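You operate a simulated robot arm through the tools that you are given. There is no shell and no other tool. Be economical: measure what you need, move in short steps, check, and stop when the job is done.

You are at the controls of a simulated robot arm. One attempt, no reset.

## Task
Clip the yellow meter on the red cable and trim the wall meter to match.
Fine: solar breaker off first and on last, yellow meter back.
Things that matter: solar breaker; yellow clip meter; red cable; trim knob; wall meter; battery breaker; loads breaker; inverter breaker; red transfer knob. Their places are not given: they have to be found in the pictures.

The check looks at the end state, three seconds after you hand in, the way a careful person would. Anything else that was tipped, shoved, dropped, spilled or broken makes it a failure.

## Robot
A 7-joint arm with a two-finger parallel gripper, fixed in place. Base frame: the origin is at the foot of the arm, x ahead of it, y to its left, z up. Units: m, degrees, N and s.
With the tool pointing down near the work surface it reaches from about 0.3 to 0.74 m from the base axis. Its first joint turns from -115.0 to 115.0 degrees. Payload 3.91 kg.
The TCP is the grasp point between the finger pads, 0.03 m short of the fingertips. In the tool frame z runs along the fingers and y along their closing line. Largest opening 0.11 m; finger width 0.02, thickness 0.01; the body of the gripper, 0.048 by 0.112 m, starts 0.055 m behind the TCP.
Orientation is that of the tool frame in the base frame, as a unit quaternion [x, y, z, w]. With the fingers straight down and closing along the base's y, the tool's x points along the base's -x, its y along +y and its z along -z.

## Interface
- The arm moves only by the tool send_rows. Its argument "rows" is a list of rows, each a list of 2 entries, a list of its own where there are three numbers: the shift along the tool's x, y, z in mm, then the turn, a rotation vector about the tool's x, y, z in degrees. In form: [[[x, y, z], [ax, ay, az]], ...]. A call has 1 to 8 rows; each row is the pose to reach, as a shift and turn from the pose commanded when the call began, along the tool's axes at that moment. "fingers" is the closure in counts, from 0 (fully open) to 255 (shut), set as the call begins (left out, the last holds). Rows are played at 5 a second. More than 0.05 m and 8.6 degrees between two rows, or a gripper value outside its range, and nothing of the call is played. Where a pose cannot be reached the arm comes as near as it can. A force on the tool above 70 N (or 10 N above the force at the start of the call, whichever is more), or a blocked arm, ends the call early, and 0.2 s more pass. The fingers move at their own pace (about 0.108 m/s each) and stop on an object; they squeeze with about 41 N. The grip force told is the motor's: it shows also when the fingers shut on nothing. Time passes only in rows, and 0.2 s behind the last, so rows that repeat a pose let the fingers close. It gives the time, the measured TCP pose, the force on the tool (base axes), the opening and the grip force at its end, in the units of the frame above (readings bear some noise).
- Cameras (640 x 400 px; columns grow to the right, rows downward): "scene" is fixed at [0.4016, -0.5004, 1.208]; the picture's right is [0.98, -0.21, 0.00], its down [-0.09, -0.42, -0.90] and it looks along [0.19, 0.88, -0.43] (base axes); focal length 320 px, centre (320, 200). "wrist" rides on the gripper at [-0.036, 0, -0.057] in the tool frame; the picture's right is [0.00, -1.00, 0.00], its down [0.97, 0.00, -0.24] and it looks along [0.24, 0.00, 0.97] (tool axes); focal length 218 px, centre (320, 200).
- grab_frame(camera): a new picture of that camera. It takes no simulated time.
- raise_lower(by): slides the trunk up (or, below 0, down) by that many m; the arm rides with it, the base frame stays. It gives what a move gives, with no picture.
- locate(camera, pixels): there is no depth. For up to 12 entries [column, row, z] of the newest picture of that camera ("zoom" is the newest enlarged one), the place [x, y] in the base frame at which the ray of that pixel passes the height z, good to about 0.002 m. It takes no simulated time.
- close_up(camera, box): a new picture of the part [left, top, right, bottom] of that camera's present view, enlarged. It takes no simulated time.
- job_done(): hands the job in; it is judged then, once.

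Go step by step. Measure first, check grasps and placings, and put right what went wrong. The budget is 80 turns and 54 pictures, counting those below and the enlarged ones. Unless the task says otherwise, let go and move clear before handing in.

The tools are called by a JSON object that holds its "fn" and its "kwargs". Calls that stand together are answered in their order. send_rows: Moves the arm, as the interface text tells. Its arguments: {"type":"object","properties":{"rows":{"type":"array"},"fingers":{"type":"number"}},"required":["rows"]} The other tools are called the same way: raise_lower (by) slides the trunk up or down; grab_frame (camera) takes a picture; locate (camera, pixels) gives the place at which the rays of pixels pass given heights; close_up (camera, box) takes an enlarged picture of a part of a camera's view; job_done () hands the job in.

At the start:

```text
t: 0.0
tcp_pos: [0.3567, 0.3073, 1.0177]
orientation: [0.0, 1.0, 0.0, 0.0]
ft_force: [0.5, -0.1, 0.3]
gripper_width: 0.1098
finger_force: 0.1
trunk travel left (down, up): [-0.625, 0.365]
```

scene: 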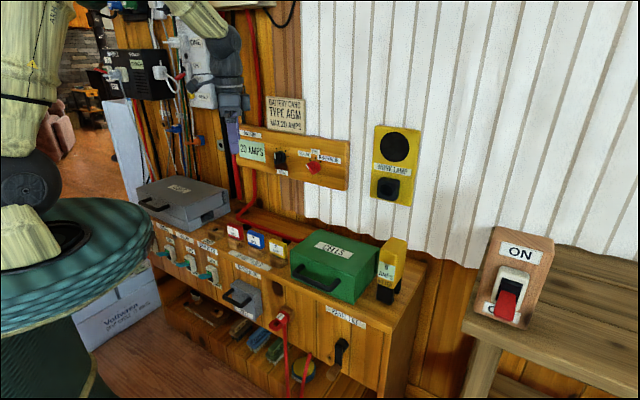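
wrist: 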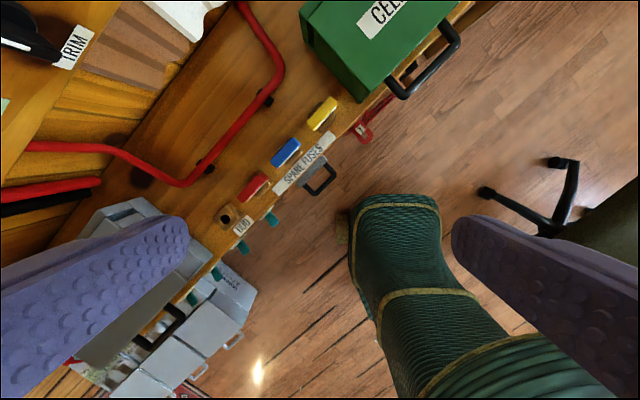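

The scene shows a wooden cabinet with a meter panel (about 290,160), breakers at its front (160-210,250), the yellow clip meter (390,265) and a red cable. I'll zoom in on each.

{"fn": "close_up", "kwargs": {"camera": "scene", "box": [225, 85, 425, 210]}}

{"fn": "close_up", "kwargs": {"camera": "scene", "box": [140, 190, 300, 290]}}

{"fn": "close_up", "kwargs": {"camera": "scene", "box": [220, 220, 420, 400]}}

{"fn": "close_up", "kwargs": {"camera": "wrist", "box": [0, 0, 480, 300]}}

```text
3.20 times, centred on (325, 148) of scene
```

zoom: 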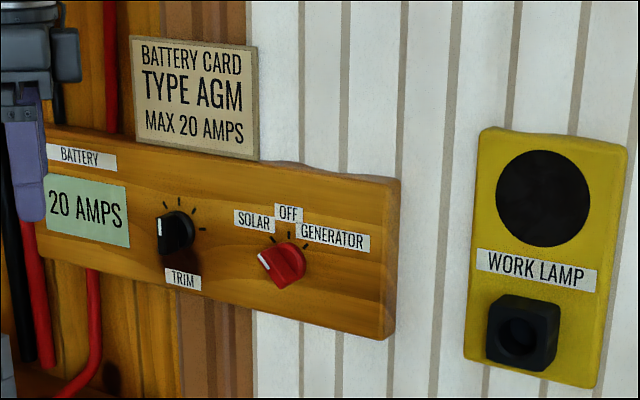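

```text
4.00 times, centred on (220, 240) of scene
```

zoom: 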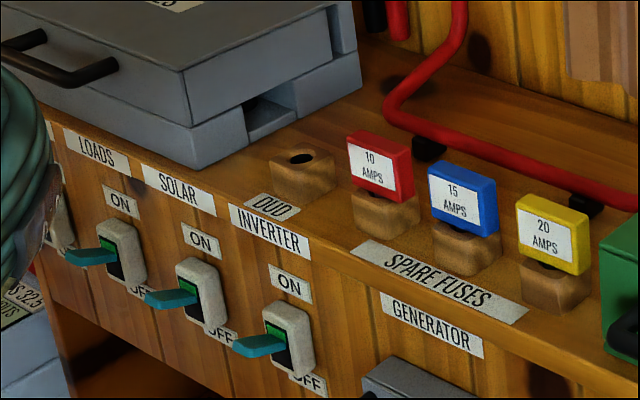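

```text
2.22 times, centred on (320, 310) of scene
```

zoom: 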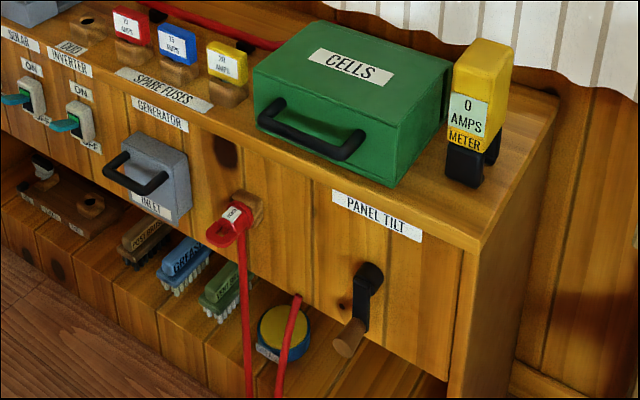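

```text
1.33 times, centred on (240, 150) of wrist
```

zoom: 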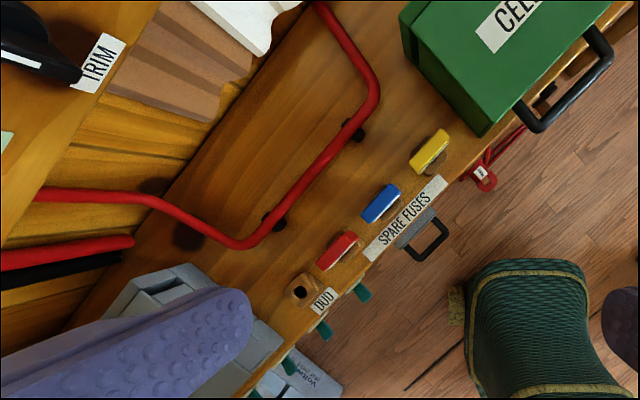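

The breakers from left to right are battery (hidden), loads, solar, inverter; the wall meter reads 20 AMPS and the clip meter 0. Next I locate the counter edge, meter, levers and cable.

{"fn": "locate", "kwargs": {"camera": "scene", "pixels": [[386, 303, 0.62], [393, 332, 0.62], [197, 243, 0.62], [425, 262, 0.62], [176, 265, 0.55], [176, 265, 0.5], [198, 274, 0.55], [198, 274, 0.5], [245, 214, 0.64], [285, 237, 0.64], [236, 212, 0.62], [345, 365, 0.45]]}}

{"fn": "locate", "kwargs": {"camera": "wrist", "pixels": [[180, 184, 0.65], [284, 57, 0.65], [264, 98, 0.65], [239, 0, 0.65], [204, 166, 0.65], [219, 268, 0.55], [242, 245, 0.55], [270, 220, 0.55], [319, 160, 0.62], [225, 215, 0.63], [255, 185, 0.65], [352, 97, 0.62]]}}

```text
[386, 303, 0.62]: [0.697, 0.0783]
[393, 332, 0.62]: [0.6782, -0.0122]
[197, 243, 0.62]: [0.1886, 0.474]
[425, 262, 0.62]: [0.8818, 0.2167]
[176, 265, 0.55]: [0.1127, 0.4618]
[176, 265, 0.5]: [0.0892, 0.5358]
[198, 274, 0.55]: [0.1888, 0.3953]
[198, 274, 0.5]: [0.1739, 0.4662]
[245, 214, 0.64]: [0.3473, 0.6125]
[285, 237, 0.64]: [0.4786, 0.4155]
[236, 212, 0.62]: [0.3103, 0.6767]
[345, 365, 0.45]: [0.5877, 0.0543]
```

```text
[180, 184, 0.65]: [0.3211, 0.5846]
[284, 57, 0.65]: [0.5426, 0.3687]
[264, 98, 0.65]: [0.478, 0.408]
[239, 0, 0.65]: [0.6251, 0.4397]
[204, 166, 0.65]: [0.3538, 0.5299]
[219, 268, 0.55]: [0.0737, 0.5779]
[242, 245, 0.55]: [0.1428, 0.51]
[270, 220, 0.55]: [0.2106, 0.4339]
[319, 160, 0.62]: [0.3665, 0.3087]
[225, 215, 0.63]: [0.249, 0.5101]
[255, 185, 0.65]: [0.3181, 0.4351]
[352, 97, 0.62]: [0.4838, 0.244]
```

The cabinet front runs at about x+y = 0.667, so it faces the arm at 45 degrees. I'll yaw the tool by 45 degrees to face it.

{"fn": "send_rows", "kwargs": {"rows": [[[0, 0, 0], [0, 0, -7.5]], [[0, 0, 0], [0, 0, -15]], [[0, 0, 0], [0, 0, -22.5]], [[0, 0, 0], [0, 0, -30]], [[0, 0, 0], [0, 0, -37.5]], [[0, 0, 0], [0, 0, -45]]], "fingers": 255}}

{"fn": "send_rows", "kwargs": {"rows": [[[20, 0, 0], [0, -8, 0]], [[40, 0, 0], [0, -16, 0]], [[60, 0, 0], [0, -24, 0]], [[80, 0, 0], [0, -32, 0]], [[90, 0, 10], [0, -40, 0]], [[100, 0, 30], [0, -48, 0]], [[110, 0, 50], [0, -56, 0]], [[120, 0, 70], [0, -60, 0]]]}}

{"fn": "grab_frame", "kwargs": {"camera": "wrist"}}

{"fn": "grab_frame", "kwargs": {"camera": "scene"}}

```text
t: 1.4
tcp_pos: [0.358, 0.3071, 1.0183]
orientation: [-0.383, 0.924, 0.001, 0.0]
ft_force: [-0.5, 0.3, -0.2]
gripper_width: 0.0001
finger_force: 37.5
trunk travel left (down, up): [-0.625, 0.365]
```

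```text
t: 3.2
tcp_pos: [0.3621, 0.338, 0.9986]
orientation: [-0.331, 0.801, 0.189, 0.461]
ft_force: [0.0, 0.4, -0.4]
gripper_width: 0.0001
finger_force: 37.5
out of reach, approached as far as the arm can: row 5, 6, 7, 8
trunk travel left (down, up): [-0.625, 0.365]
```

```text
47 pictures are left
```

wrist: 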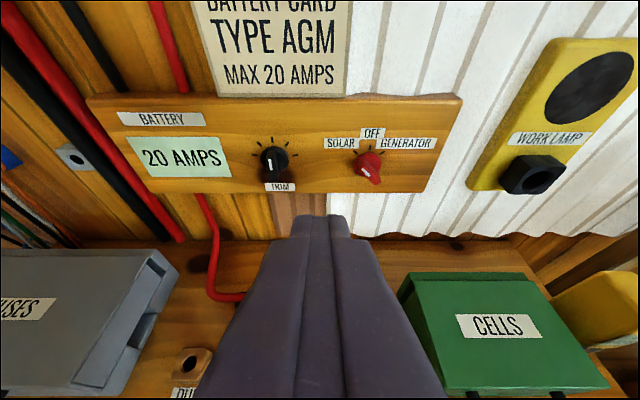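

```text
46 pictures are left
```

scene: 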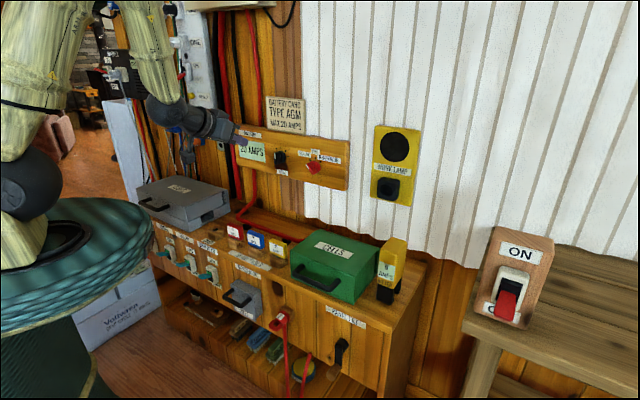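

The wrist view now shows the panel clearly: wall meter at (180,157), trim knob (273,159), transfer knob (368,165). I'll triangulate these with the scene camera.

{"fn": "locate", "kwargs": {"camera": "wrist", "pixels": [[273, 159, 0.9], [273, 159, 0.85], [369, 166, 0.9], [369, 166, 0.85], [222, 296, 0.64], [212, 240, 0.66], [195, 358, 0.62], [455, 245, 0.65], [276, 245, 0.62], [415, 280, 0.72], [600, 310, 0.75], [560, 300, 0.75]]}}

{"fn": "locate", "kwargs": {"camera": "scene", "pixels": [[280, 158, 0.9], [280, 158, 0.85], [313, 167, 0.9], [313, 167, 0.85], [215, 229, 0.64], [295, 239, 0.65], [247, 227, 0.64], [265, 204, 0.64], [395, 240, 0.75], [395, 240, 0.72], [240, 210, 0.65], [268, 232, 0.65]]}}

{"fn": "close_up", "kwargs": {"camera": "scene", "box": [340, 225, 430, 315]}}

```text
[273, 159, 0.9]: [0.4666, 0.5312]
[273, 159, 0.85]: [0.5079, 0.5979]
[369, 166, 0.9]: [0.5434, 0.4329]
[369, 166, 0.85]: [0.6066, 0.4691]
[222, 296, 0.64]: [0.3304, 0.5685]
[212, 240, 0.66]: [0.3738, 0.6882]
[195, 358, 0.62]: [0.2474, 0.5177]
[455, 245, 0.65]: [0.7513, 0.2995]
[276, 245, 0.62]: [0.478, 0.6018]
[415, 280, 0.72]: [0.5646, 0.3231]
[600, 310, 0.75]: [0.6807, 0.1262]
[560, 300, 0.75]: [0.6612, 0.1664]
```

```text
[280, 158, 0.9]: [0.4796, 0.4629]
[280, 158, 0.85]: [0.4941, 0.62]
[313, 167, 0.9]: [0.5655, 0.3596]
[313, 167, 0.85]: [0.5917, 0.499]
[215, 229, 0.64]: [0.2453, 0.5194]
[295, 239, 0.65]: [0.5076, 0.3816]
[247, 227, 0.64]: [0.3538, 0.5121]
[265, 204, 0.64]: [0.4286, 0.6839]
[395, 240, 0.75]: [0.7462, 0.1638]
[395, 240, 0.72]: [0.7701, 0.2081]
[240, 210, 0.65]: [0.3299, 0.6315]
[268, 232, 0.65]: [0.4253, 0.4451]
```

```text
4.44 times, centred on (385, 270) of scene
```

zoom: 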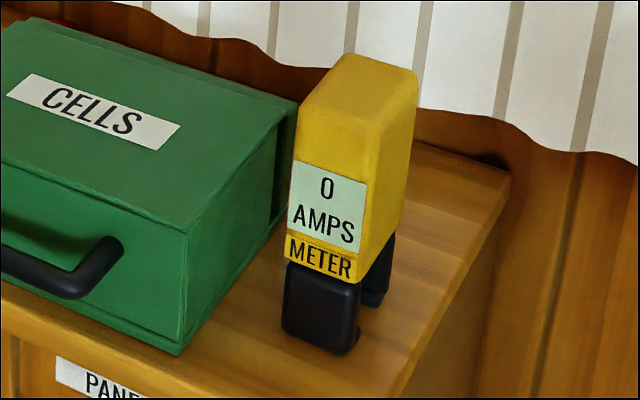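

Triangulation gives the trim knob near (0.50,0.59,0.857), and the meter's jaws straddle the shelf-parallel direction, matching the cable's run. Next I move in front of the breakers to view the solar lever up close.

{"fn": "send_rows", "kwargs": {"rows": [[[34, 24, 4], [-1.6, 1.9, -0.9]], [[67, 48, 8], [-3.2, 3.8, -1.9]], [[101, 72, 12], [-4.9, 5.6, -2.8]], [[135, 96, 16], [-6.5, 7.5, -3.7]], [[168, 119, 20], [-8.1, 9.4, -4.7]], [[202, 143, 25], [-9.7, 11.3, -5.6]], [[236, 167, 29], [-11.4, 13.1, -6.6]], [[270, 191, 33], [-13, 15, -7.5]]]}}

{"fn": "grab_frame", "kwargs": {"camera": "wrist"}}

```text
t: 5.0
tcp_pos: [0.1532, 0.3913, 0.7437]
orientation: [-0.455, 0.803, 0.205, 0.326]
ft_force: [0.4, 1.3, -0.4]
gripper_width: 0.0
finger_force: 37.9
out of reach, approached as far as the arm can: row 1, 2, 3, 4, 5, 6
trunk travel left (down, up): [-0.625, 0.365]
```

```text
44 pictures are left
```

wrist: 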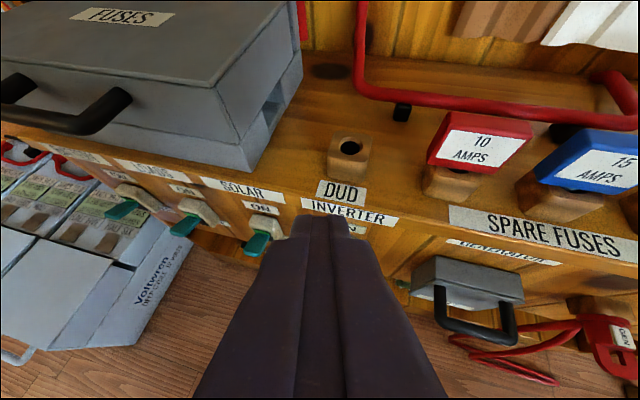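

The solar lever is now visible at (258,245), with loads at (185,225) and the inverter hidden behind the fingers. I'll triangulate the levers, front edge and cable.

{"fn": "locate", "kwargs": {"camera": "wrist", "pixels": [[258, 245, 0.55], [258, 245, 0.5], [185, 226, 0.5], [230, 203, 0.62], [120, 210, 0.5], [450, 215, 0.62], [402, 110, 0.63], [480, 110, 0.65], [580, 123, 0.65], [345, 200, 0.62], [240, 187, 0.58], [266, 224, 0.52]]}}

{"fn": "close_up", "kwargs": {"camera": "wrist", "box": [80, 140, 340, 290]}}

{"fn": "locate", "kwargs": {"camera": "scene", "pixels": [[178.75, 264.5, 0.55], [178.75, 264.5, 0.5], [158.5, 254.5, 0.55], [158.5, 254.5, 0.5], [200.5, 276, 0.55], [200.5, 276, 0.5]]}}

```text
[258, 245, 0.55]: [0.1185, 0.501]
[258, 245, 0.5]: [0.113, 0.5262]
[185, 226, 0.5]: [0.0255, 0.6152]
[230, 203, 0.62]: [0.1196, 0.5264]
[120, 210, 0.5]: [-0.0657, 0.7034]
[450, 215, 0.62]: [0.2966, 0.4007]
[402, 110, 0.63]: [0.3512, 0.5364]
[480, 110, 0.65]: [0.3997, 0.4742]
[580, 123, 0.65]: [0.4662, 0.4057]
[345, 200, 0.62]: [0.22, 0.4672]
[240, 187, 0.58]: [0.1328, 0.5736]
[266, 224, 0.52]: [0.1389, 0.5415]
```

```text
2.46 times, centred on (210, 215) of wrist
```

zoom: 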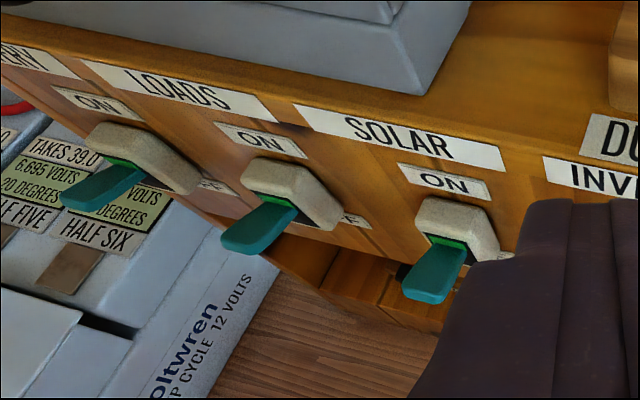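

```text
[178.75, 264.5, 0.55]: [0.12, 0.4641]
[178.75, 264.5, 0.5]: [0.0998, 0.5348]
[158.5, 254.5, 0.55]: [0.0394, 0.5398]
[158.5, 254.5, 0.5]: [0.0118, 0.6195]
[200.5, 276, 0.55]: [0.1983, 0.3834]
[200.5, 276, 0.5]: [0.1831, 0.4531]
```

Solar lever tip sits near (0.105,0.518,0.508), tilted up (ON). I'll bring the closed fingertips just above it.

{"fn": "send_rows", "kwargs": {"rows": [[[11, 20, 30], [0, 0, 0]], [[23, 40, 61], [0, 0, 0]], [[34, 60, 91], [0, 0, 0]], [[46, 80, 121], [0, 0, 0]], [[57, 100, 151], [0, 0, 0]]]}}

{"fn": "close_up", "kwargs": {"camera": "scene", "box": [120, 190, 280, 290]}}

{"fn": "close_up", "kwargs": {"camera": "wrist", "box": [160, 100, 480, 300]}}

```text
t: 6.2
tcp_pos: [0.096, 0.501, 0.5977]
orientation: [-0.455, 0.803, 0.204, 0.325]
ft_force: [-0.7, 0.2, 0.2]
gripper_width: 0.0001
finger_force: 37.7
trunk travel left (down, up): [-0.625, 0.365]
```

```text
4.00 times, centred on (200, 240) of scene
```

zoom: 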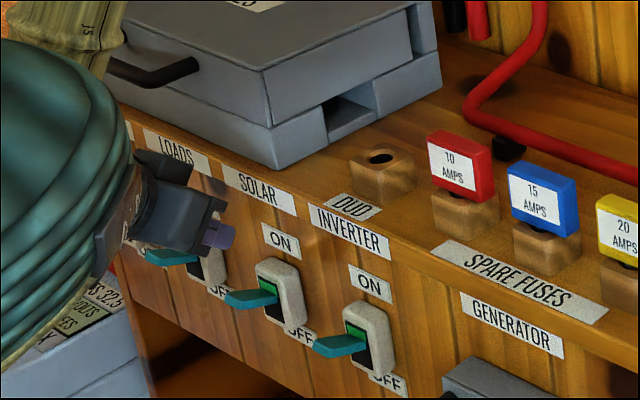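

```text
2.00 times, centred on (320, 200) of wrist
```

zoom: 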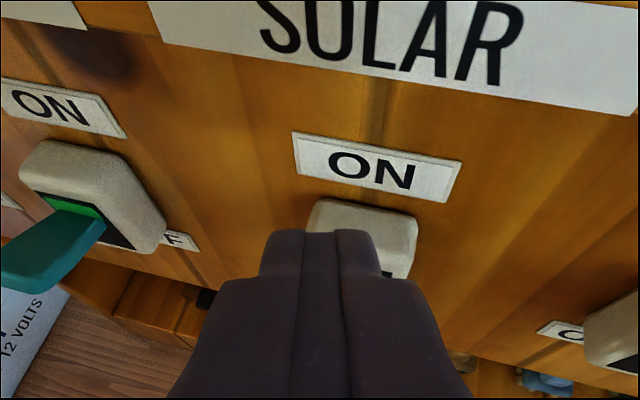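

The fingertips line up with the solar lever, which extends down-left from the housing. I'll press straight down in steps.

{"fn": "send_rows", "kwargs": {"rows": [[[21, -1, 21], [0, 0, 0]], [[35, -1.6, 35], [0, 0, 0]], [[43, -2, 42], [0, 0, 0]], [[50, -2.3, 49], [0, 0, 0]], [[57, -2.6, 56], [0, 0, 0]], [[62, -2.8, 62], [0, 0, 0]]]}}

{"fn": "close_up", "kwargs": {"camera": "scene", "box": [120, 190, 280, 290]}}

```text
t: 7.6
tcp_pos: [0.0967, 0.5033, 0.5122]
orientation: [-0.455, 0.803, 0.205, 0.324]
ft_force: [0.0, 0.2, 0.5]
gripper_width: 0.0
finger_force: 37.8
trunk travel left (down, up): [-0.625, 0.365]
```

```text
4.00 times, centred on (200, 240) of scene
```

zoom: 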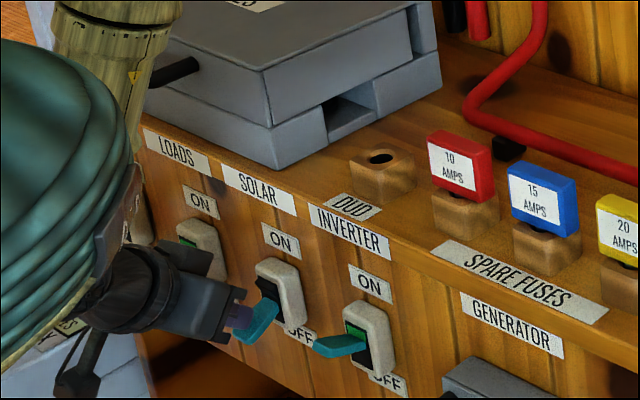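

The solar lever now points down with no green showing and zero force: it flipped to OFF. I retreat upward and check.

{"fn": "send_rows", "kwargs": {"rows": [[[-32, 1.5, -32], [0, 0, 0]], [[-64, 3, -63], [0, 0, 0]], [[-96, 4.5, -95], [0, 0, 0]], [[-128, 6, -127], [0, 0, 0]], [[-160, 7.4, -158], [0, 0, 0]], [[-190, 9, -190], [0, 0, 0]]]}}

{"fn": "grab_frame", "kwargs": {"camera": "wrist"}}

```text
t: 9.0
tcp_pos: [0.0963, 0.5007, 0.7782]
orientation: [-0.455, 0.804, 0.204, 0.325]
ft_force: [0.4, -0.2, -0.2]
gripper_width: 0.0
finger_force: 37.9
trunk travel left (down, up): [-0.625, 0.365]
```

```text
39 pictures are left
```

wrist: 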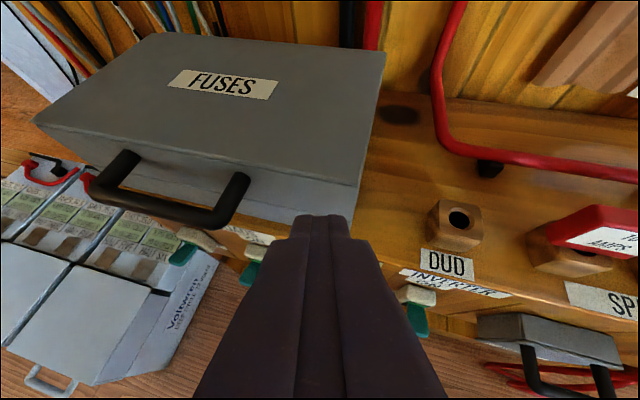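

The panel still looks undisturbed and the solar lever is down. Next I move with the tool down toward the yellow meter.

{"fn": "send_rows", "kwargs": {"rows": [[[-10, -39, -17], [0.8, 5.6, 2]], [[-20, -78, -34], [1.6, 11.2, 4]], [[-31, -116, -50], [2.5, 16.8, 5.9]], [[-41, -155, -67], [3.3, 22.4, 7.9]], [[-51, -194, -84], [4.1, 28, 9.9]], [[-61, -233, -101], [5, 33.6, 11.9]], [[-71, -271, -117], [5.8, 39.2, 13.8]], [[-82, -310, -134], [6.6, 44.8, 15.8]]]}}

{"fn": "send_rows", "kwargs": {"rows": [[[-6, -44, -4], [0, 0, 0]], [[-12, -89, -8], [0, 0, 0]], [[-18, -133, -13], [0, 0, 0]], [[-24, -178, -17], [0, 0, 0]], [[-30, -222, -21], [0, 0, 0]], [[-36, -267, -25], [0, 0, 0]], [[-42, -311, -30], [0, 0, 0]]], "fingers": 0}}

{"fn": "grab_frame", "kwargs": {"camera": "wrist"}}

```text
t: 10.8
tcp_pos: [0.3471, 0.3099, 0.9211]
orientation: [-0.368, 0.93, 0.013, -0.011]
ft_force: [0.0, 0.6, -0.5]
gripper_width: 0.0
finger_force: 37.8
trunk travel left (down, up): [-0.625, 0.365]
```

```text
t: 12.4
tcp_pos: [0.5918, 0.1125, 0.9384]
orientation: [-0.368, 0.93, 0.014, -0.011]
ft_force: [0.7, 0.0, 0.3]
gripper_width: 0.1099
finger_force: 0.2
trunk travel left (down, up): [-0.625, 0.365]
```

```text
38 pictures are left
```

wrist: 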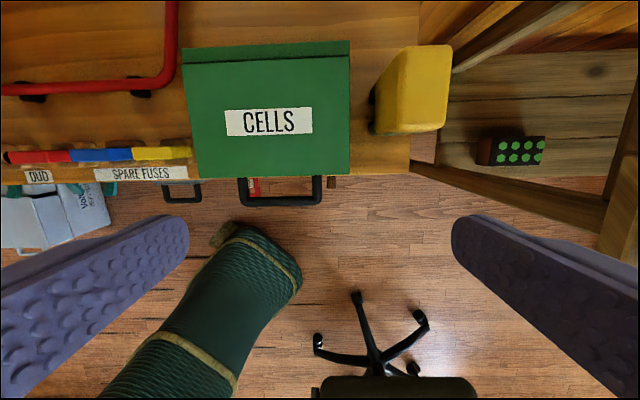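

The meter's top is at about (430,90) in the wrist view; a ~2 degree orientation residue needs trimming. I'll correct it while moving nearer the meter.

{"fn": "send_rows", "kwargs": {"rows": [[[-15, -40, 0], [1, -0.3, -0.9]], [[-30, -80, 0], [1.96, -0.55, -1.86]], [[-30, -80, 0], [1.96, -0.55, -1.86]]]}}

{"fn": "grab_frame", "kwargs": {"camera": "wrist"}}

```text
t: 13.2
tcp_pos: [0.6671, 0.0747, 0.9376]
orientation: [-0.383, 0.924, -0.001, 0.001]
ft_force: [-0.9, -0.5, 0.0]
gripper_width: 0.1101
finger_force: 0.0
trunk travel left (down, up): [-0.625, 0.365]
```

```text
37 pictures are left
```

wrist: 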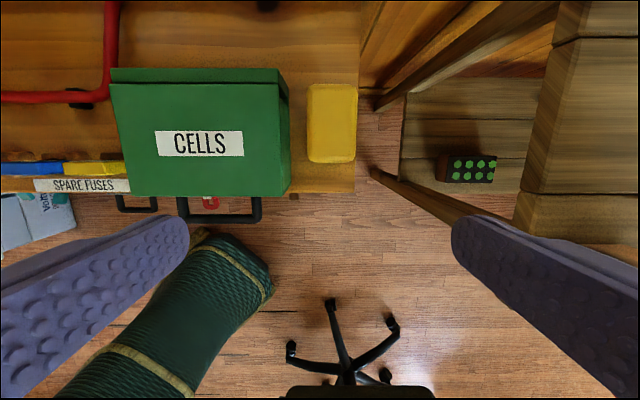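

Now the view is square: meter top spans (307–357, 84–163). I'll triangulate its corners against the scene.

{"fn": "locate", "kwargs": {"camera": "wrist", "pixels": [[356, 162, 0.75], [356, 162, 0.7], [357, 84, 0.75], [357, 84, 0.7], [332, 123, 0.74], [292, 160, 0.74], [60, 96, 0.65], [60, 96, 0.64], [355, 192, 0.62], [112, 188, 0.72], [100, 102, 0.65], [20, 96, 0.65]]}}

{"fn": "locate", "kwargs": {"camera": "scene", "pixels": [[396.8, 252.5, 0.75], [396.8, 252.5, 0.7], [406.9, 241.9, 0.75], [406.9, 241.9, 0.7], [380, 300, 0.62], [394, 304, 0.62], [400, 291, 0.62]]}}

```text
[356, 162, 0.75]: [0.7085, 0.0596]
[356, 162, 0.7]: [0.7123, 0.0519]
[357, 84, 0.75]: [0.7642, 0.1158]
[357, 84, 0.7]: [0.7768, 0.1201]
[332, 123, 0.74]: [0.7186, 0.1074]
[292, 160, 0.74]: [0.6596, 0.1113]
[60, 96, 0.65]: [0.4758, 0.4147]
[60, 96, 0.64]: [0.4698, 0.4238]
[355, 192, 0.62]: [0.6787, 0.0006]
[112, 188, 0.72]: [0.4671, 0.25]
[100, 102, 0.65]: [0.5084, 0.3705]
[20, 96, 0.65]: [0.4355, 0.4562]
```

```text
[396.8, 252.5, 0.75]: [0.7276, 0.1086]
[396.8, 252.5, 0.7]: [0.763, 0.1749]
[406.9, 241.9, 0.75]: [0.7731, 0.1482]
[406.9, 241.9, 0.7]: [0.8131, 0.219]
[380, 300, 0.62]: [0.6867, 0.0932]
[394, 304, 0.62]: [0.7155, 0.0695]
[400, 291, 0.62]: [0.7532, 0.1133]
```

The meter's top is at z≈0.778, centre (0.715,0.1065), about 50 mm wide along the shelf, with the green box ~2 cm to its left. I check the box's top height and the cable.

{"fn": "locate", "kwargs": {"camera": "wrist", "pixels": [[289, 196, 0.75], [289, 196, 0.7], [278, 68, 0.75], [278, 68, 0.7]]}}

{"fn": "locate", "kwargs": {"camera": "scene", "pixels": [[354.7, 277.5, 0.75], [354.7, 277.5, 0.7], [380, 248, 0.75], [380, 248, 0.7]]}}

{"fn": "send_rows", "kwargs": {"rows": [[[-17, -10, 30], [0, 0, 0]], [[-33.5, -15, 60], [0, 0, 0]], [[-56.2, -11.4, 90], [0, 0, 0]], [[-56.2, -11.4, 120], [0, 0, 0]], [[-56.2, -11.4, 120], [0, 0, 0]]], "fingers": 104}}

{"fn": "grab_frame", "kwargs": {"camera": "wrist"}}

```text
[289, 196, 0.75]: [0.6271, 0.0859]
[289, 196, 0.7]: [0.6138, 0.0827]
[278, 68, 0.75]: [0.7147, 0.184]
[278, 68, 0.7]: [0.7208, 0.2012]
```

```text
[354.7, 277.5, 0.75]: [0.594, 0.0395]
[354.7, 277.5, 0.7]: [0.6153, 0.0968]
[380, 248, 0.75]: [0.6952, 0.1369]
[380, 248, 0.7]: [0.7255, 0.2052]
```

```text
t: 14.4
tcp_pos: [0.7166, 0.1037, 0.8155]
orientation: [-0.382, 0.924, -0.001, 0.001]
ft_force: [0.8, -0.5, -0.1]
gripper_width: 0.065
finger_force: 0.1
trunk travel left (down, up): [-0.625, 0.365]
```

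```text
36 pictures are left
```

wrist: 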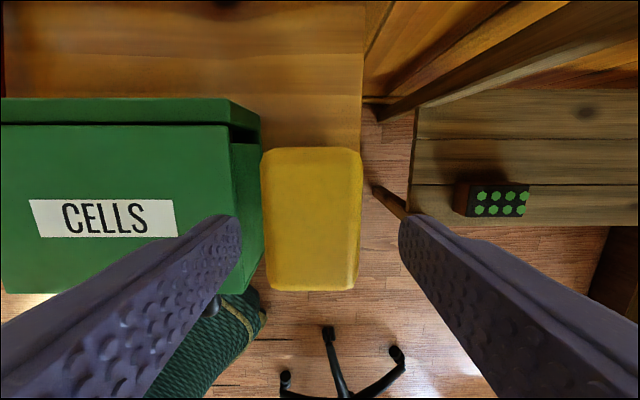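

Box top is at z≈0.71, and the meter sits ~3 mm left and ~3 mm outward of the finger midline. I centre, descend to keep tips above the box, then close.

{"fn": "send_rows", "kwargs": {"rows": [[[-3, 3, 0], [0, 0, 0]], [[-3, 3, 25], [0, 0, 0]], [[-3, 3, 52], [0, 0, 0]], [[-3, 3, 52], [0, 0, 0]]]}}

{"fn": "send_rows", "kwargs": {"rows": [[[0, 0, 0], [0, 0, 0]], [[0, 0, 0], [0, 0, 0]], [[0, 0, 0], [0, 0, 0]]], "fingers": 255}}

{"fn": "grab_frame", "kwargs": {"camera": "wrist"}}

{"fn": "close_up", "kwargs": {"camera": "scene", "box": [340, 215, 430, 315]}}

```text
t: 15.4
tcp_pos: [0.7179, 0.1088, 0.7646]
orientation: [-0.382, 0.924, 0.0, 0.002]
ft_force: [-0.4, -1.2, -0.9]
gripper_width: 0.0652
finger_force: 0.0
trunk travel left (down, up): [-0.625, 0.365]
```

```text
t: 16.2
tcp_pos: [0.7184, 0.1094, 0.7639]
orientation: [-0.383, 0.924, -0.001, -0.001]
ft_force: [1.4, -0.2, -0.1]
gripper_width: 0.0475
finger_force: 40.9
trunk travel left (down, up): [-0.625, 0.365]
```

```text
35 pictures are left
```

wrist: 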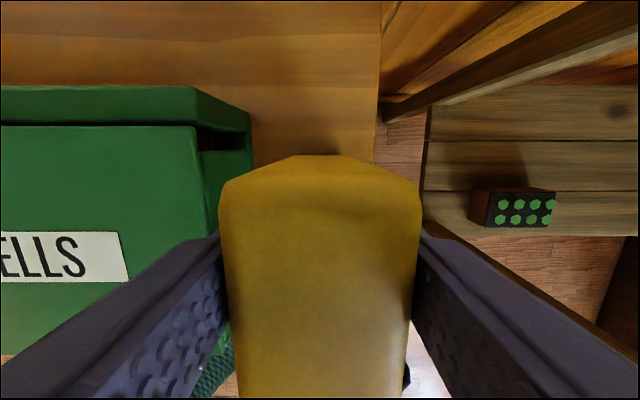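

```text
4.00 times, centred on (385, 265) of scene
```

zoom: 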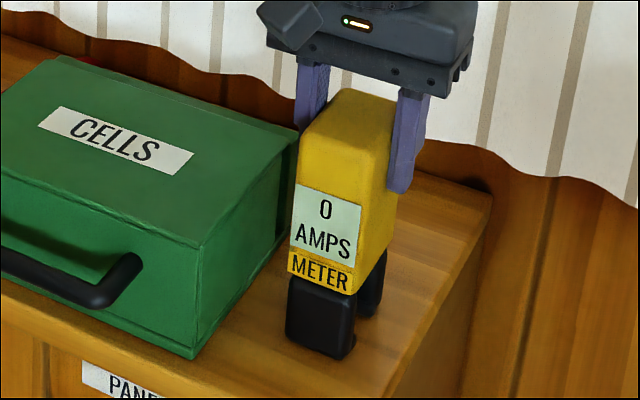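

Firm grip at 47.5 mm width; the pick-up TCP is (0.7184,0.1094,0.7639). Lift straight and inspect the jaws.

{"fn": "send_rows", "kwargs": {"rows": [[[0, 0, -30], [0, 0, 0]], [[0, 0, -70], [0, 0, 0]], [[0, 0, -110], [0, 0, 0]], [[0, 0, -140], [0, 0, 0]], [[0, 0, -140], [0, 0, 0]]]}}

{"fn": "close_up", "kwargs": {"camera": "scene", "box": [340, 155, 440, 255]}}

```text
t: 17.4
tcp_pos: [0.7177, 0.1104, 0.9066]
orientation: [-0.382, 0.924, 0.0, 0.0]
ft_force: [-0.2, -0.3, -2.8]
gripper_width: 0.0482
finger_force: 41.4
trunk travel left (down, up): [-0.625, 0.365]
```

```text
4.00 times, centred on (390, 205) of scene
```

zoom: 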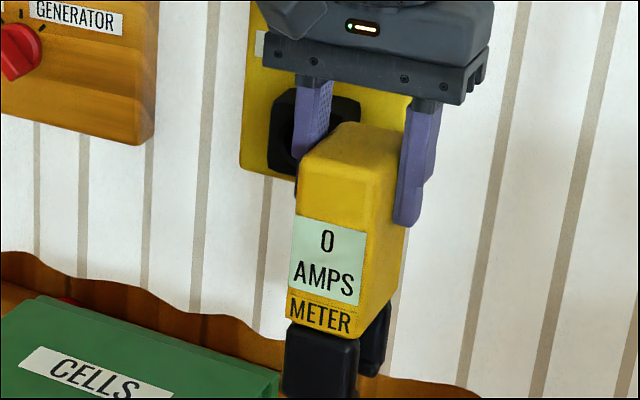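

The meter is held upright, jaws opening parallel to the shelf. I carry it left over the cable's straight run (cable at u≈0.632, z≈0.641), staying at height.

{"fn": "send_rows", "kwargs": {"rows": [[[-6, 47, 0], [0, 0, 0]], [[-12, 94, 0], [0, 0, 0]], [[-18, 141, 0], [0, 0, 0]], [[-24, 188, 0], [0, 0, 0]], [[-30, 235, 0], [0, 0, 0]], [[-36, 282, 0], [0, 0, 0]], [[-42, 329, 0], [0, 0, 0]], [[-49, 376, 0], [0, 0, 0]]]}}

{"fn": "send_rows", "kwargs": {"rows": [[[0, 24, 0], [0, 0, 0]], [[0, 48.4, 25], [0, 0, 0]], [[0, 48.4, 50], [0, 0, 0]], [[0, 48.4, 50], [0, 0, 0]]]}}

{"fn": "close_up", "kwargs": {"camera": "scene", "box": [220, 130, 350, 260]}}

{"fn": "grab_frame", "kwargs": {"camera": "wrist"}}

```text
t: 19.2
tcp_pos: [0.4856, 0.4094, 0.9075]
orientation: [-0.383, 0.924, -0.002, 0.002]
ft_force: [-0.8, -0.6, -2.1]
gripper_width: 0.0476
finger_force: 40.4
trunk travel left (down, up): [-0.625, 0.365]
```

```text
t: 20.2
tcp_pos: [0.4501, 0.4461, 0.8568]
orientation: [-0.381, 0.924, -0.001, 0.0]
ft_force: [0.1, -0.3, -1.8]
gripper_width: 0.0475
finger_force: 40.8
trunk travel left (down, up): [-0.625, 0.365]
```

```text
3.08 times, centred on (285, 195) of scene
```

zoom: 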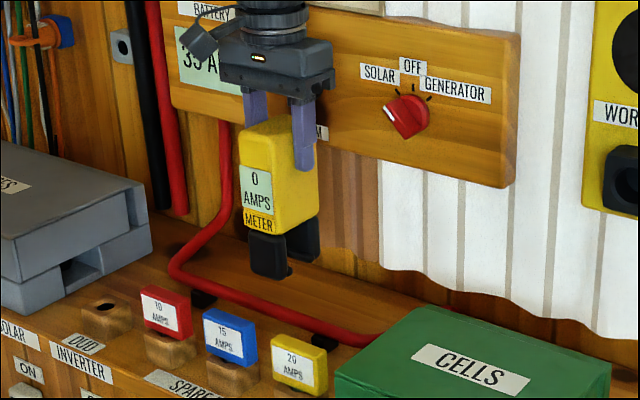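

```text
31 pictures are left
```

wrist: 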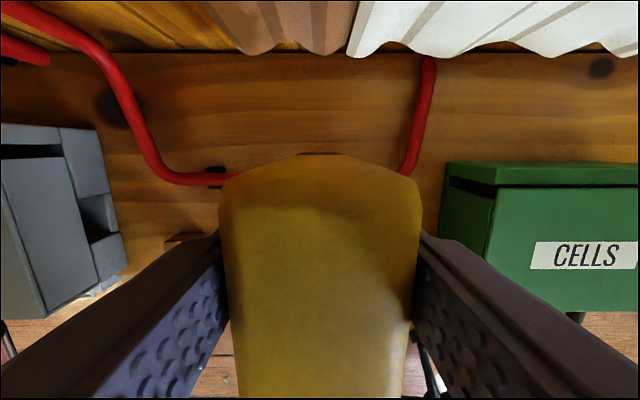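

The cable lies ~4 mm nearer than the TCP line, and the jaw centre ~3 mm nearer, so they are aligned. I descend to just above the cable and check.

{"fn": "send_rows", "kwargs": {"rows": [[[1, 0, 25], [0, 0, 0]], [[1, 0, 47], [0, 0, 0]], [[1, 0, 47], [0, 0, 0]]]}}

{"fn": "close_up", "kwargs": {"camera": "scene", "box": [230, 170, 330, 250]}}

```text
t: 21.0
tcp_pos: [0.4505, 0.4454, 0.8092]
orientation: [-0.383, 0.924, -0.001, 0.0]
ft_force: [-0.2, -0.4, -2.3]
gripper_width: 0.0476
finger_force: 41.4
trunk travel left (down, up): [-0.625, 0.365]
```

```text
5.00 times, centred on (280, 210) of scene
```

zoom: 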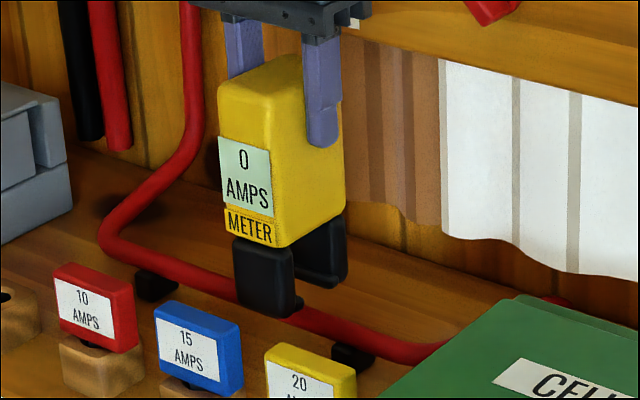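

The jaws are above the cable with it between front and back legs. I lower slowly, watching the force.

{"fn": "send_rows", "kwargs": {"rows": [[[0, 0, 10], [0, 0, 0]], [[0, 0, 18], [0, 0, 0]], [[0, 0, 26], [0, 0, 0]], [[0, 0, 32], [0, 0, 0]], [[0, 0, 32], [0, 0, 0]]]}}

{"fn": "close_up", "kwargs": {"camera": "scene", "box": [230, 170, 330, 250]}}

```text
t: 22.2
tcp_pos: [0.4508, 0.445, 0.7762]
orientation: [-0.383, 0.924, 0.0, 0.001]
ft_force: [0.7, 0.9, -3.1]
gripper_width: 0.0476
finger_force: 40.7
trunk travel left (down, up): [-0.625, 0.365]
```

```text
5.00 times, centred on (280, 210) of scene
```

zoom: 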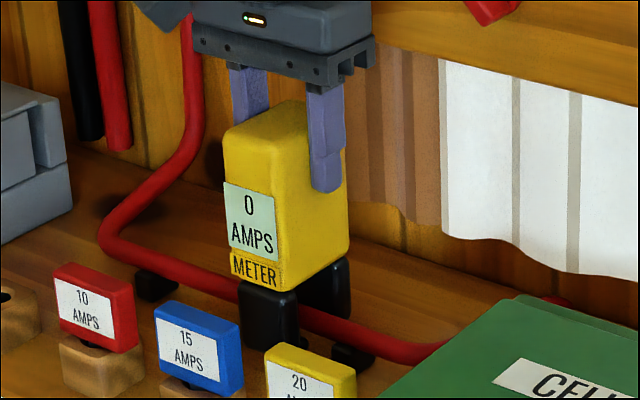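

The cable now passes between the jaws, no contact force, still reading 0. I lower the last ~11 mm so the meter stands on the shelf.

{"fn": "send_rows", "kwargs": {"rows": [[[0, 0, 5], [0, 0, 0]], [[0, 0, 9], [0, 0, 0]], [[0, 0, 12], [0, 0, 0]], [[0, 0, 12], [0, 0, 0]]]}}

{"fn": "close_up", "kwargs": {"camera": "scene", "box": [230, 140, 350, 240]}}

```text
t: 23.2
tcp_pos: [0.4499, 0.4441, 0.7647]
orientation: [-0.383, 0.924, 0.0, 0.0]
ft_force: [-1.1, -0.3, 0.8]
gripper_width: 0.0477
finger_force: 41.0
trunk travel left (down, up): [-0.625, 0.365]
```

```text
4.00 times, centred on (290, 190) of scene
```

zoom: 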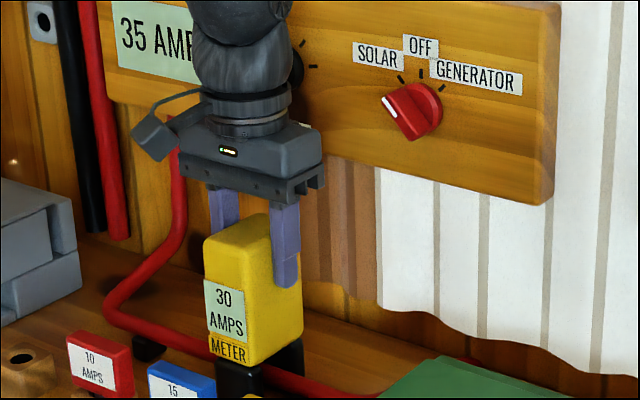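

Seated: the clip meter reads 30 AMPS while the wall meter reads 35, so the trim must bring it to 30. I release the meter gently and go up.

{"fn": "send_rows", "kwargs": {"rows": [[[0, 0, 0], [0, 0, 0]], [[0, 0, 0], [0, 0, 0]], [[0, 0, -40], [0, 0, 0]], [[0, 0, -80], [0, 0, 0]], [[0, 0, -120], [0, 0, 0]], [[40, 0, -150], [0, 0, 0]]], "fingers": 100}}

{"fn": "close_up", "kwargs": {"camera": "scene", "box": [230, 140, 350, 240]}}

```text
t: 24.6
tcp_pos: [0.4233, 0.4175, 0.9142]
orientation: [-0.383, 0.924, 0.0, 0.001]
ft_force: [-0.5, 0.4, 0.5]
gripper_width: 0.0671
finger_force: 0.0
trunk travel left (down, up): [-0.625, 0.365]
```

```text
4.00 times, centred on (290, 190) of scene
```

zoom: 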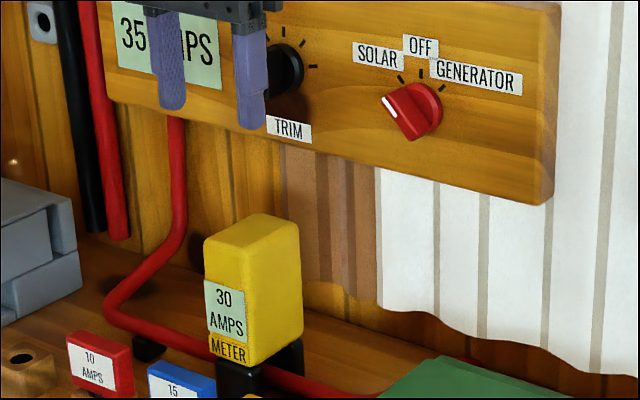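

The meter stands alone on the cable, reading 30, and the trim knob is visible. I now pitch the tool toward the wall in front of the knob.

{"fn": "send_rows", "kwargs": {"rows": [[[4, 10, -5], [0, -8, 0]], [[8, 20, -5], [0, -16, 0]], [[12, 30, -5], [0, -24, 0]], [[16, 40, -5], [0, -32, 0]], [[20, 50, -5], [0, -40, 0]], [[25, 60, -5], [0, -48, 0]], [[30, 72, -5], [0, -56, 0]], [[30, 72, -5], [0, -62, 0]]]}}

{"fn": "grab_frame", "kwargs": {"camera": "wrist"}}

```text
t: 26.4
tcp_pos: [0.3489, 0.4471, 0.9199]
orientation: [-0.328, 0.791, 0.196, 0.478]
ft_force: [-0.7, -0.1, -0.1]
gripper_width: 0.067
finger_force: 0.1
trunk travel left (down, up): [-0.625, 0.365]
```

```text
26 pictures are left
```

wrist: 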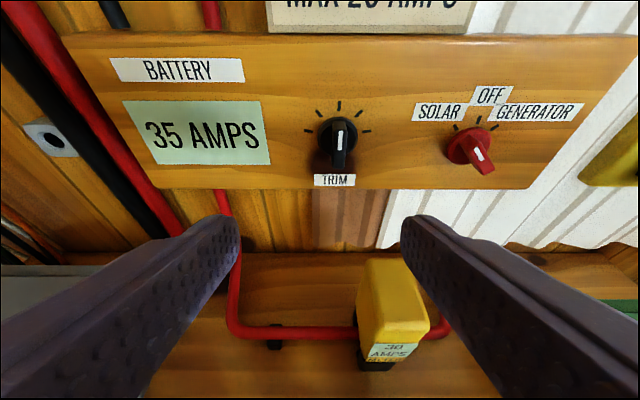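

The trim knob is ahead at (338,135), with the wall meter at 35. I finish pitching to horizontal at the knob's height.

{"fn": "send_rows", "kwargs": {"rows": [[[13, 0, 7], [0, -7, 0]], [[26, 0, 14], [0, -14, 0]], [[40, 0, 21], [0, -21, 0]], [[53, 0, 28], [0, -28, 0]], [[53, 0, 28], [0, -28, 0]]]}}

{"fn": "close_up", "kwargs": {"camera": "wrist", "box": [120, 50, 520, 300]}}

```text
t: 27.6
tcp_pos: [0.3512, 0.4462, 0.8594]
orientation: [-0.271, 0.652, 0.27, 0.654]
ft_force: [-0.6, -0.3, -0.7]
gripper_width: 0.0669
finger_force: 0.1
trunk travel left (down, up): [-0.625, 0.365]
```

```text
1.60 times, centred on (320, 175) of wrist
```

zoom: 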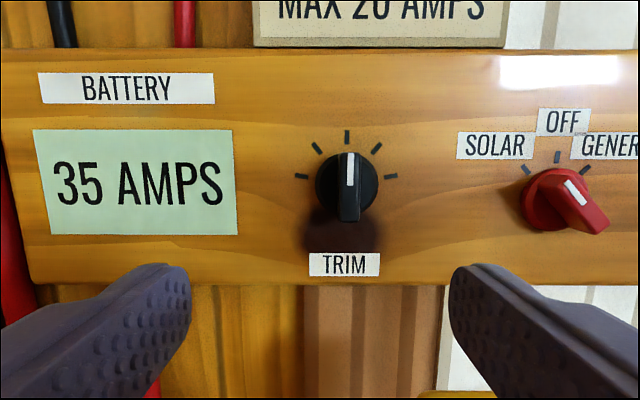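

Now level with the panel: the trim is a bar knob pointing straight up at 35, base around u≈0.765, v≈0.047, z≈0.873. I align to it and approach partway.

{"fn": "send_rows", "kwargs": {"rows": [[[-7, -10, 15], [0, 0, 0]], [[-14, -20, 40], [0, 0, 0]], [[-14, -20, 70], [0, 0, 0]], [[-14, -20, 100], [0, 0, 0]], [[-14, -20, 100], [0, 0, 0]]]}}

{"fn": "grab_frame", "kwargs": {"camera": "wrist"}}

{"fn": "close_up", "kwargs": {"camera": "scene", "box": [230, 110, 350, 210]}}

```text
t: 28.8
tcp_pos: [0.4348, 0.501, 0.8734]
orientation: [-0.271, 0.653, 0.27, 0.654]
ft_force: [-0.3, 0.0, -0.2]
gripper_width: 0.0669
finger_force: 0.1
trunk travel left (down, up): [-0.625, 0.365]
```

```text
24 pictures are left
```

wrist: 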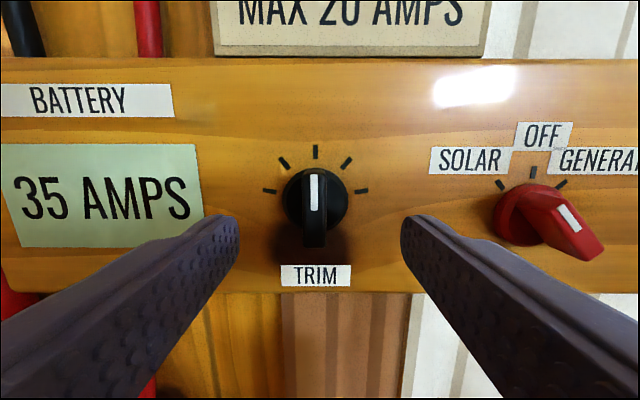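

```text
4.00 times, centred on (290, 160) of scene
```

zoom: 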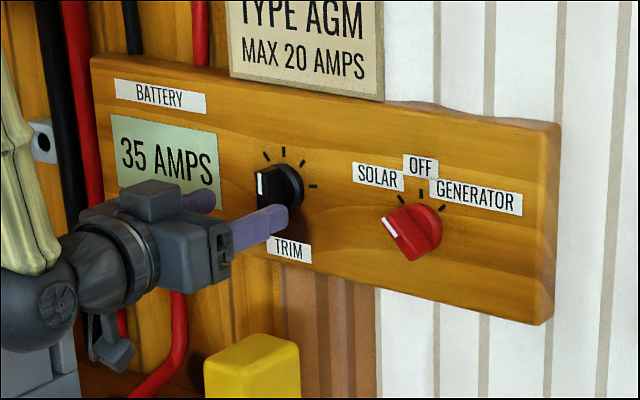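

Knob centre at (316,201) matches the TCP height; it is ~2.6 mm left of the midline. I shift left and advance 40 mm, then look again.

{"fn": "send_rows", "kwargs": {"rows": [[[0, 2.6, 15], [0, 0, 0]], [[0, 2.6, 30], [0, 0, 0]], [[0, 2.6, 40], [0, 0, 0]], [[0, 2.6, 40], [0, 0, 0]]]}}

{"fn": "grab_frame", "kwargs": {"camera": "wrist"}}

```text
t: 29.8
tcp_pos: [0.4621, 0.5331, 0.8726]
orientation: [-0.271, 0.653, 0.27, 0.654]
ft_force: [0.3, -0.1, -0.9]
gripper_width: 0.0668
finger_force: 0.1
trunk travel left (down, up): [-0.625, 0.365]
```

```text
22 pictures are left
```

wrist: 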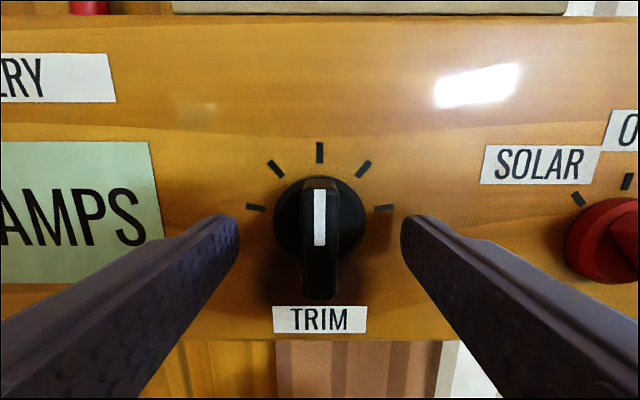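

Disc front is at u≈0.743, tips at 0.734, and the bar is centred between the fingers. I advance 6 mm and close on the bar.

{"fn": "send_rows", "kwargs": {"rows": [[[1, 0, 3], [0, 0, 0]], [[1, 0, 6], [0, 0, 0]], [[1, 0, 6], [0, 0, 0]]]}}

{"fn": "send_rows", "kwargs": {"rows": [[[0, 0, 0], [0, 0, 0]], [[0, 0, 0], [0, 0, 0]], [[0, 0, 0], [0, 0, 0]]], "fingers": 255}}

{"fn": "send_rows", "kwargs": {"rows": [[[0, 0, 0], [0, 0, -5]], [[0, 0, 0], [0, 0, -10]], [[0, 0, 0], [0, 0, -10]]]}}

{"fn": "grab_frame", "kwargs": {"camera": "wrist"}}

{"fn": "close_up", "kwargs": {"camera": "scene", "box": [230, 110, 350, 210]}}

```text
t: 30.6
tcp_pos: [0.4665, 0.5375, 0.8723]
orientation: [-0.271, 0.653, 0.271, 0.653]
ft_force: [-0.2, -0.4, -0.4]
gripper_width: 0.0669
finger_force: 0.2
trunk travel left (down, up): [-0.625, 0.365]
```

```text
t: 31.4
tcp_pos: [0.4662, 0.5356, 0.8722]
orientation: [-0.271, 0.653, 0.27, 0.654]
ft_force: [1.1, -0.1, -0.4]
gripper_width: 0.0416
finger_force: 44.8
trunk travel left (down, up): [-0.625, 0.365]
```

```text
t: 32.2
tcp_pos: [0.4654, 0.537, 0.8727]
orientation: [-0.327, 0.627, 0.211, 0.675]
ft_force: [1.6, -3.5, -1.4]
gripper_width: 0.0416
finger_force: 44.9
trunk travel left (down, up): [-0.625, 0.365]
```

```text
21 pictures are left
```

wrist: 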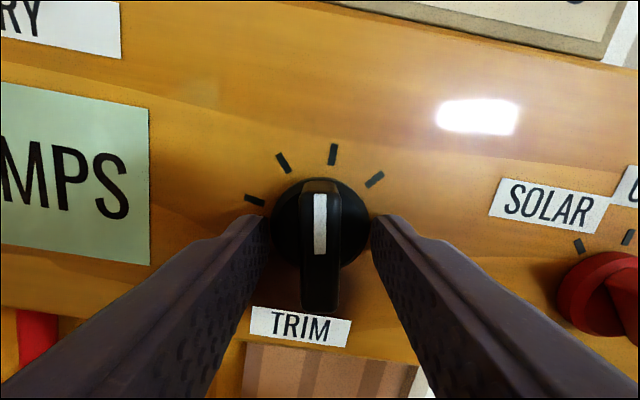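

```text
4.00 times, centred on (290, 160) of scene
```

zoom: 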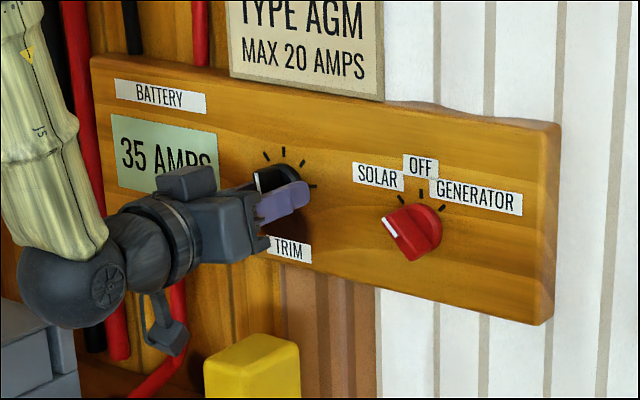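

The fingers hold the disc (41.6 mm) and the knob turned ~10° left; the reading still appears as 35. I turn further, to ~22°, and check.

{"fn": "send_rows", "kwargs": {"rows": [[[0, 0, 0], [0, 0, -6]], [[0, 0, 0], [0, 0, -12]], [[0, 0, 0], [0, 0, -12]]]}}

{"fn": "close_up", "kwargs": {"camera": "scene", "box": [230, 110, 350, 210]}}

```text
t: 33.0
tcp_pos: [0.4665, 0.5356, 0.8722]
orientation: [-0.39, 0.59, 0.139, 0.694]
ft_force: [6.9, -3.5, -1.6]
gripper_width: 0.0417
finger_force: 45.1
trunk travel left (down, up): [-0.625, 0.365]
```

```text
4.00 times, centred on (290, 160) of scene
```

zoom: 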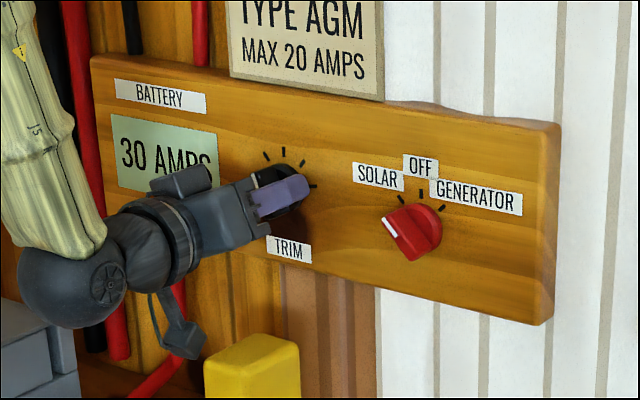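

The wall meter now reads 30 AMPS. I release the knob without retreating, to see whether it holds there.

{"fn": "send_rows", "kwargs": {"rows": [[[0, 0, 0], [0, 0, 0]], [[0, 0, 0], [0, 0, 0]], [[0, 0, 0], [0, 0, 0]]], "fingers": 100}}

{"fn": "grab_frame", "kwargs": {"camera": "wrist"}}

```text
t: 33.8
tcp_pos: [0.4653, 0.5376, 0.8722]
orientation: [-0.391, 0.589, 0.141, 0.693]
ft_force: [0.2, 0.7, -0.2]
gripper_width: 0.067
finger_force: 0.0
trunk travel left (down, up): [-0.625, 0.365]
```

```text
18 pictures are left
```

wrist: 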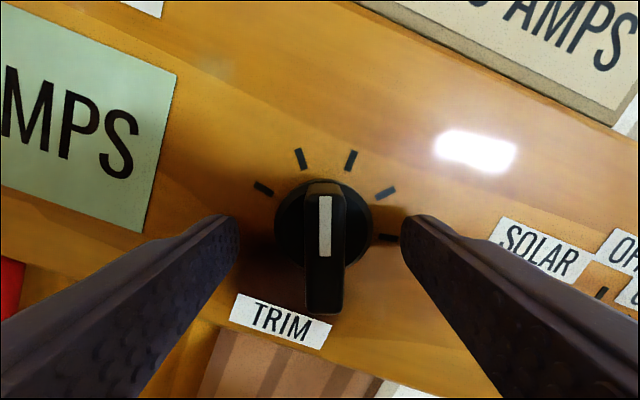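

The knob stays put after release, but its pointer sits midway between the top and upper-left ticks. I regrip and turn to the tick to see whether 30 is centred there.

{"fn": "send_rows", "kwargs": {"rows": [[[0, 0, 0], [0, 0, 0]], [[0, 0, 0], [0, 0, 0]], [[0, 0, 0], [0, 0, 0]]], "fingers": 255}}

{"fn": "send_rows", "kwargs": {"rows": [[[0, 0, 0], [0, 0, -6]], [[0, 0, 0], [0, 0, -12]], [[0, 0, 0], [0, 0, -17]], [[0, 0, 0], [0, 0, -17]]]}}

{"fn": "close_up", "kwargs": {"camera": "scene", "box": [230, 110, 350, 210]}}

```text
t: 34.6
tcp_pos: [0.4668, 0.536, 0.8738]
orientation: [-0.389, 0.589, 0.139, 0.694]
ft_force: [5.1, -3.1, 2.5]
gripper_width: 0.0416
finger_force: 44.6
trunk travel left (down, up): [-0.625, 0.365]
```

```text
t: 35.6
tcp_pos: [0.4673, 0.5357, 0.8745]
orientation: [-0.472, 0.525, 0.035, 0.707]
ft_force: [10.4, -8.1, 4.4]
gripper_width: 0.0415
finger_force: 45.1
trunk travel left (down, up): [-0.625, 0.365]
```

```text
4.00 times, centred on (290, 160) of scene
```

zoom: 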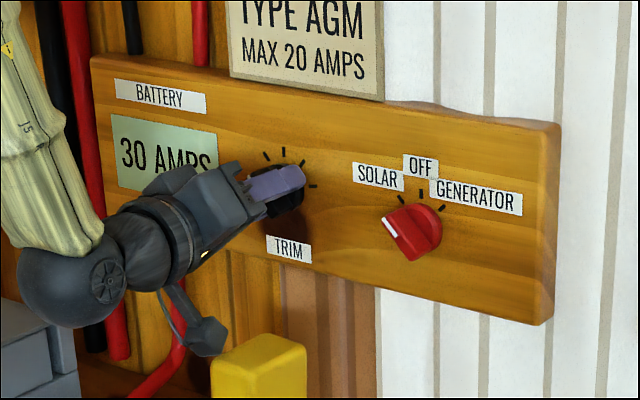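

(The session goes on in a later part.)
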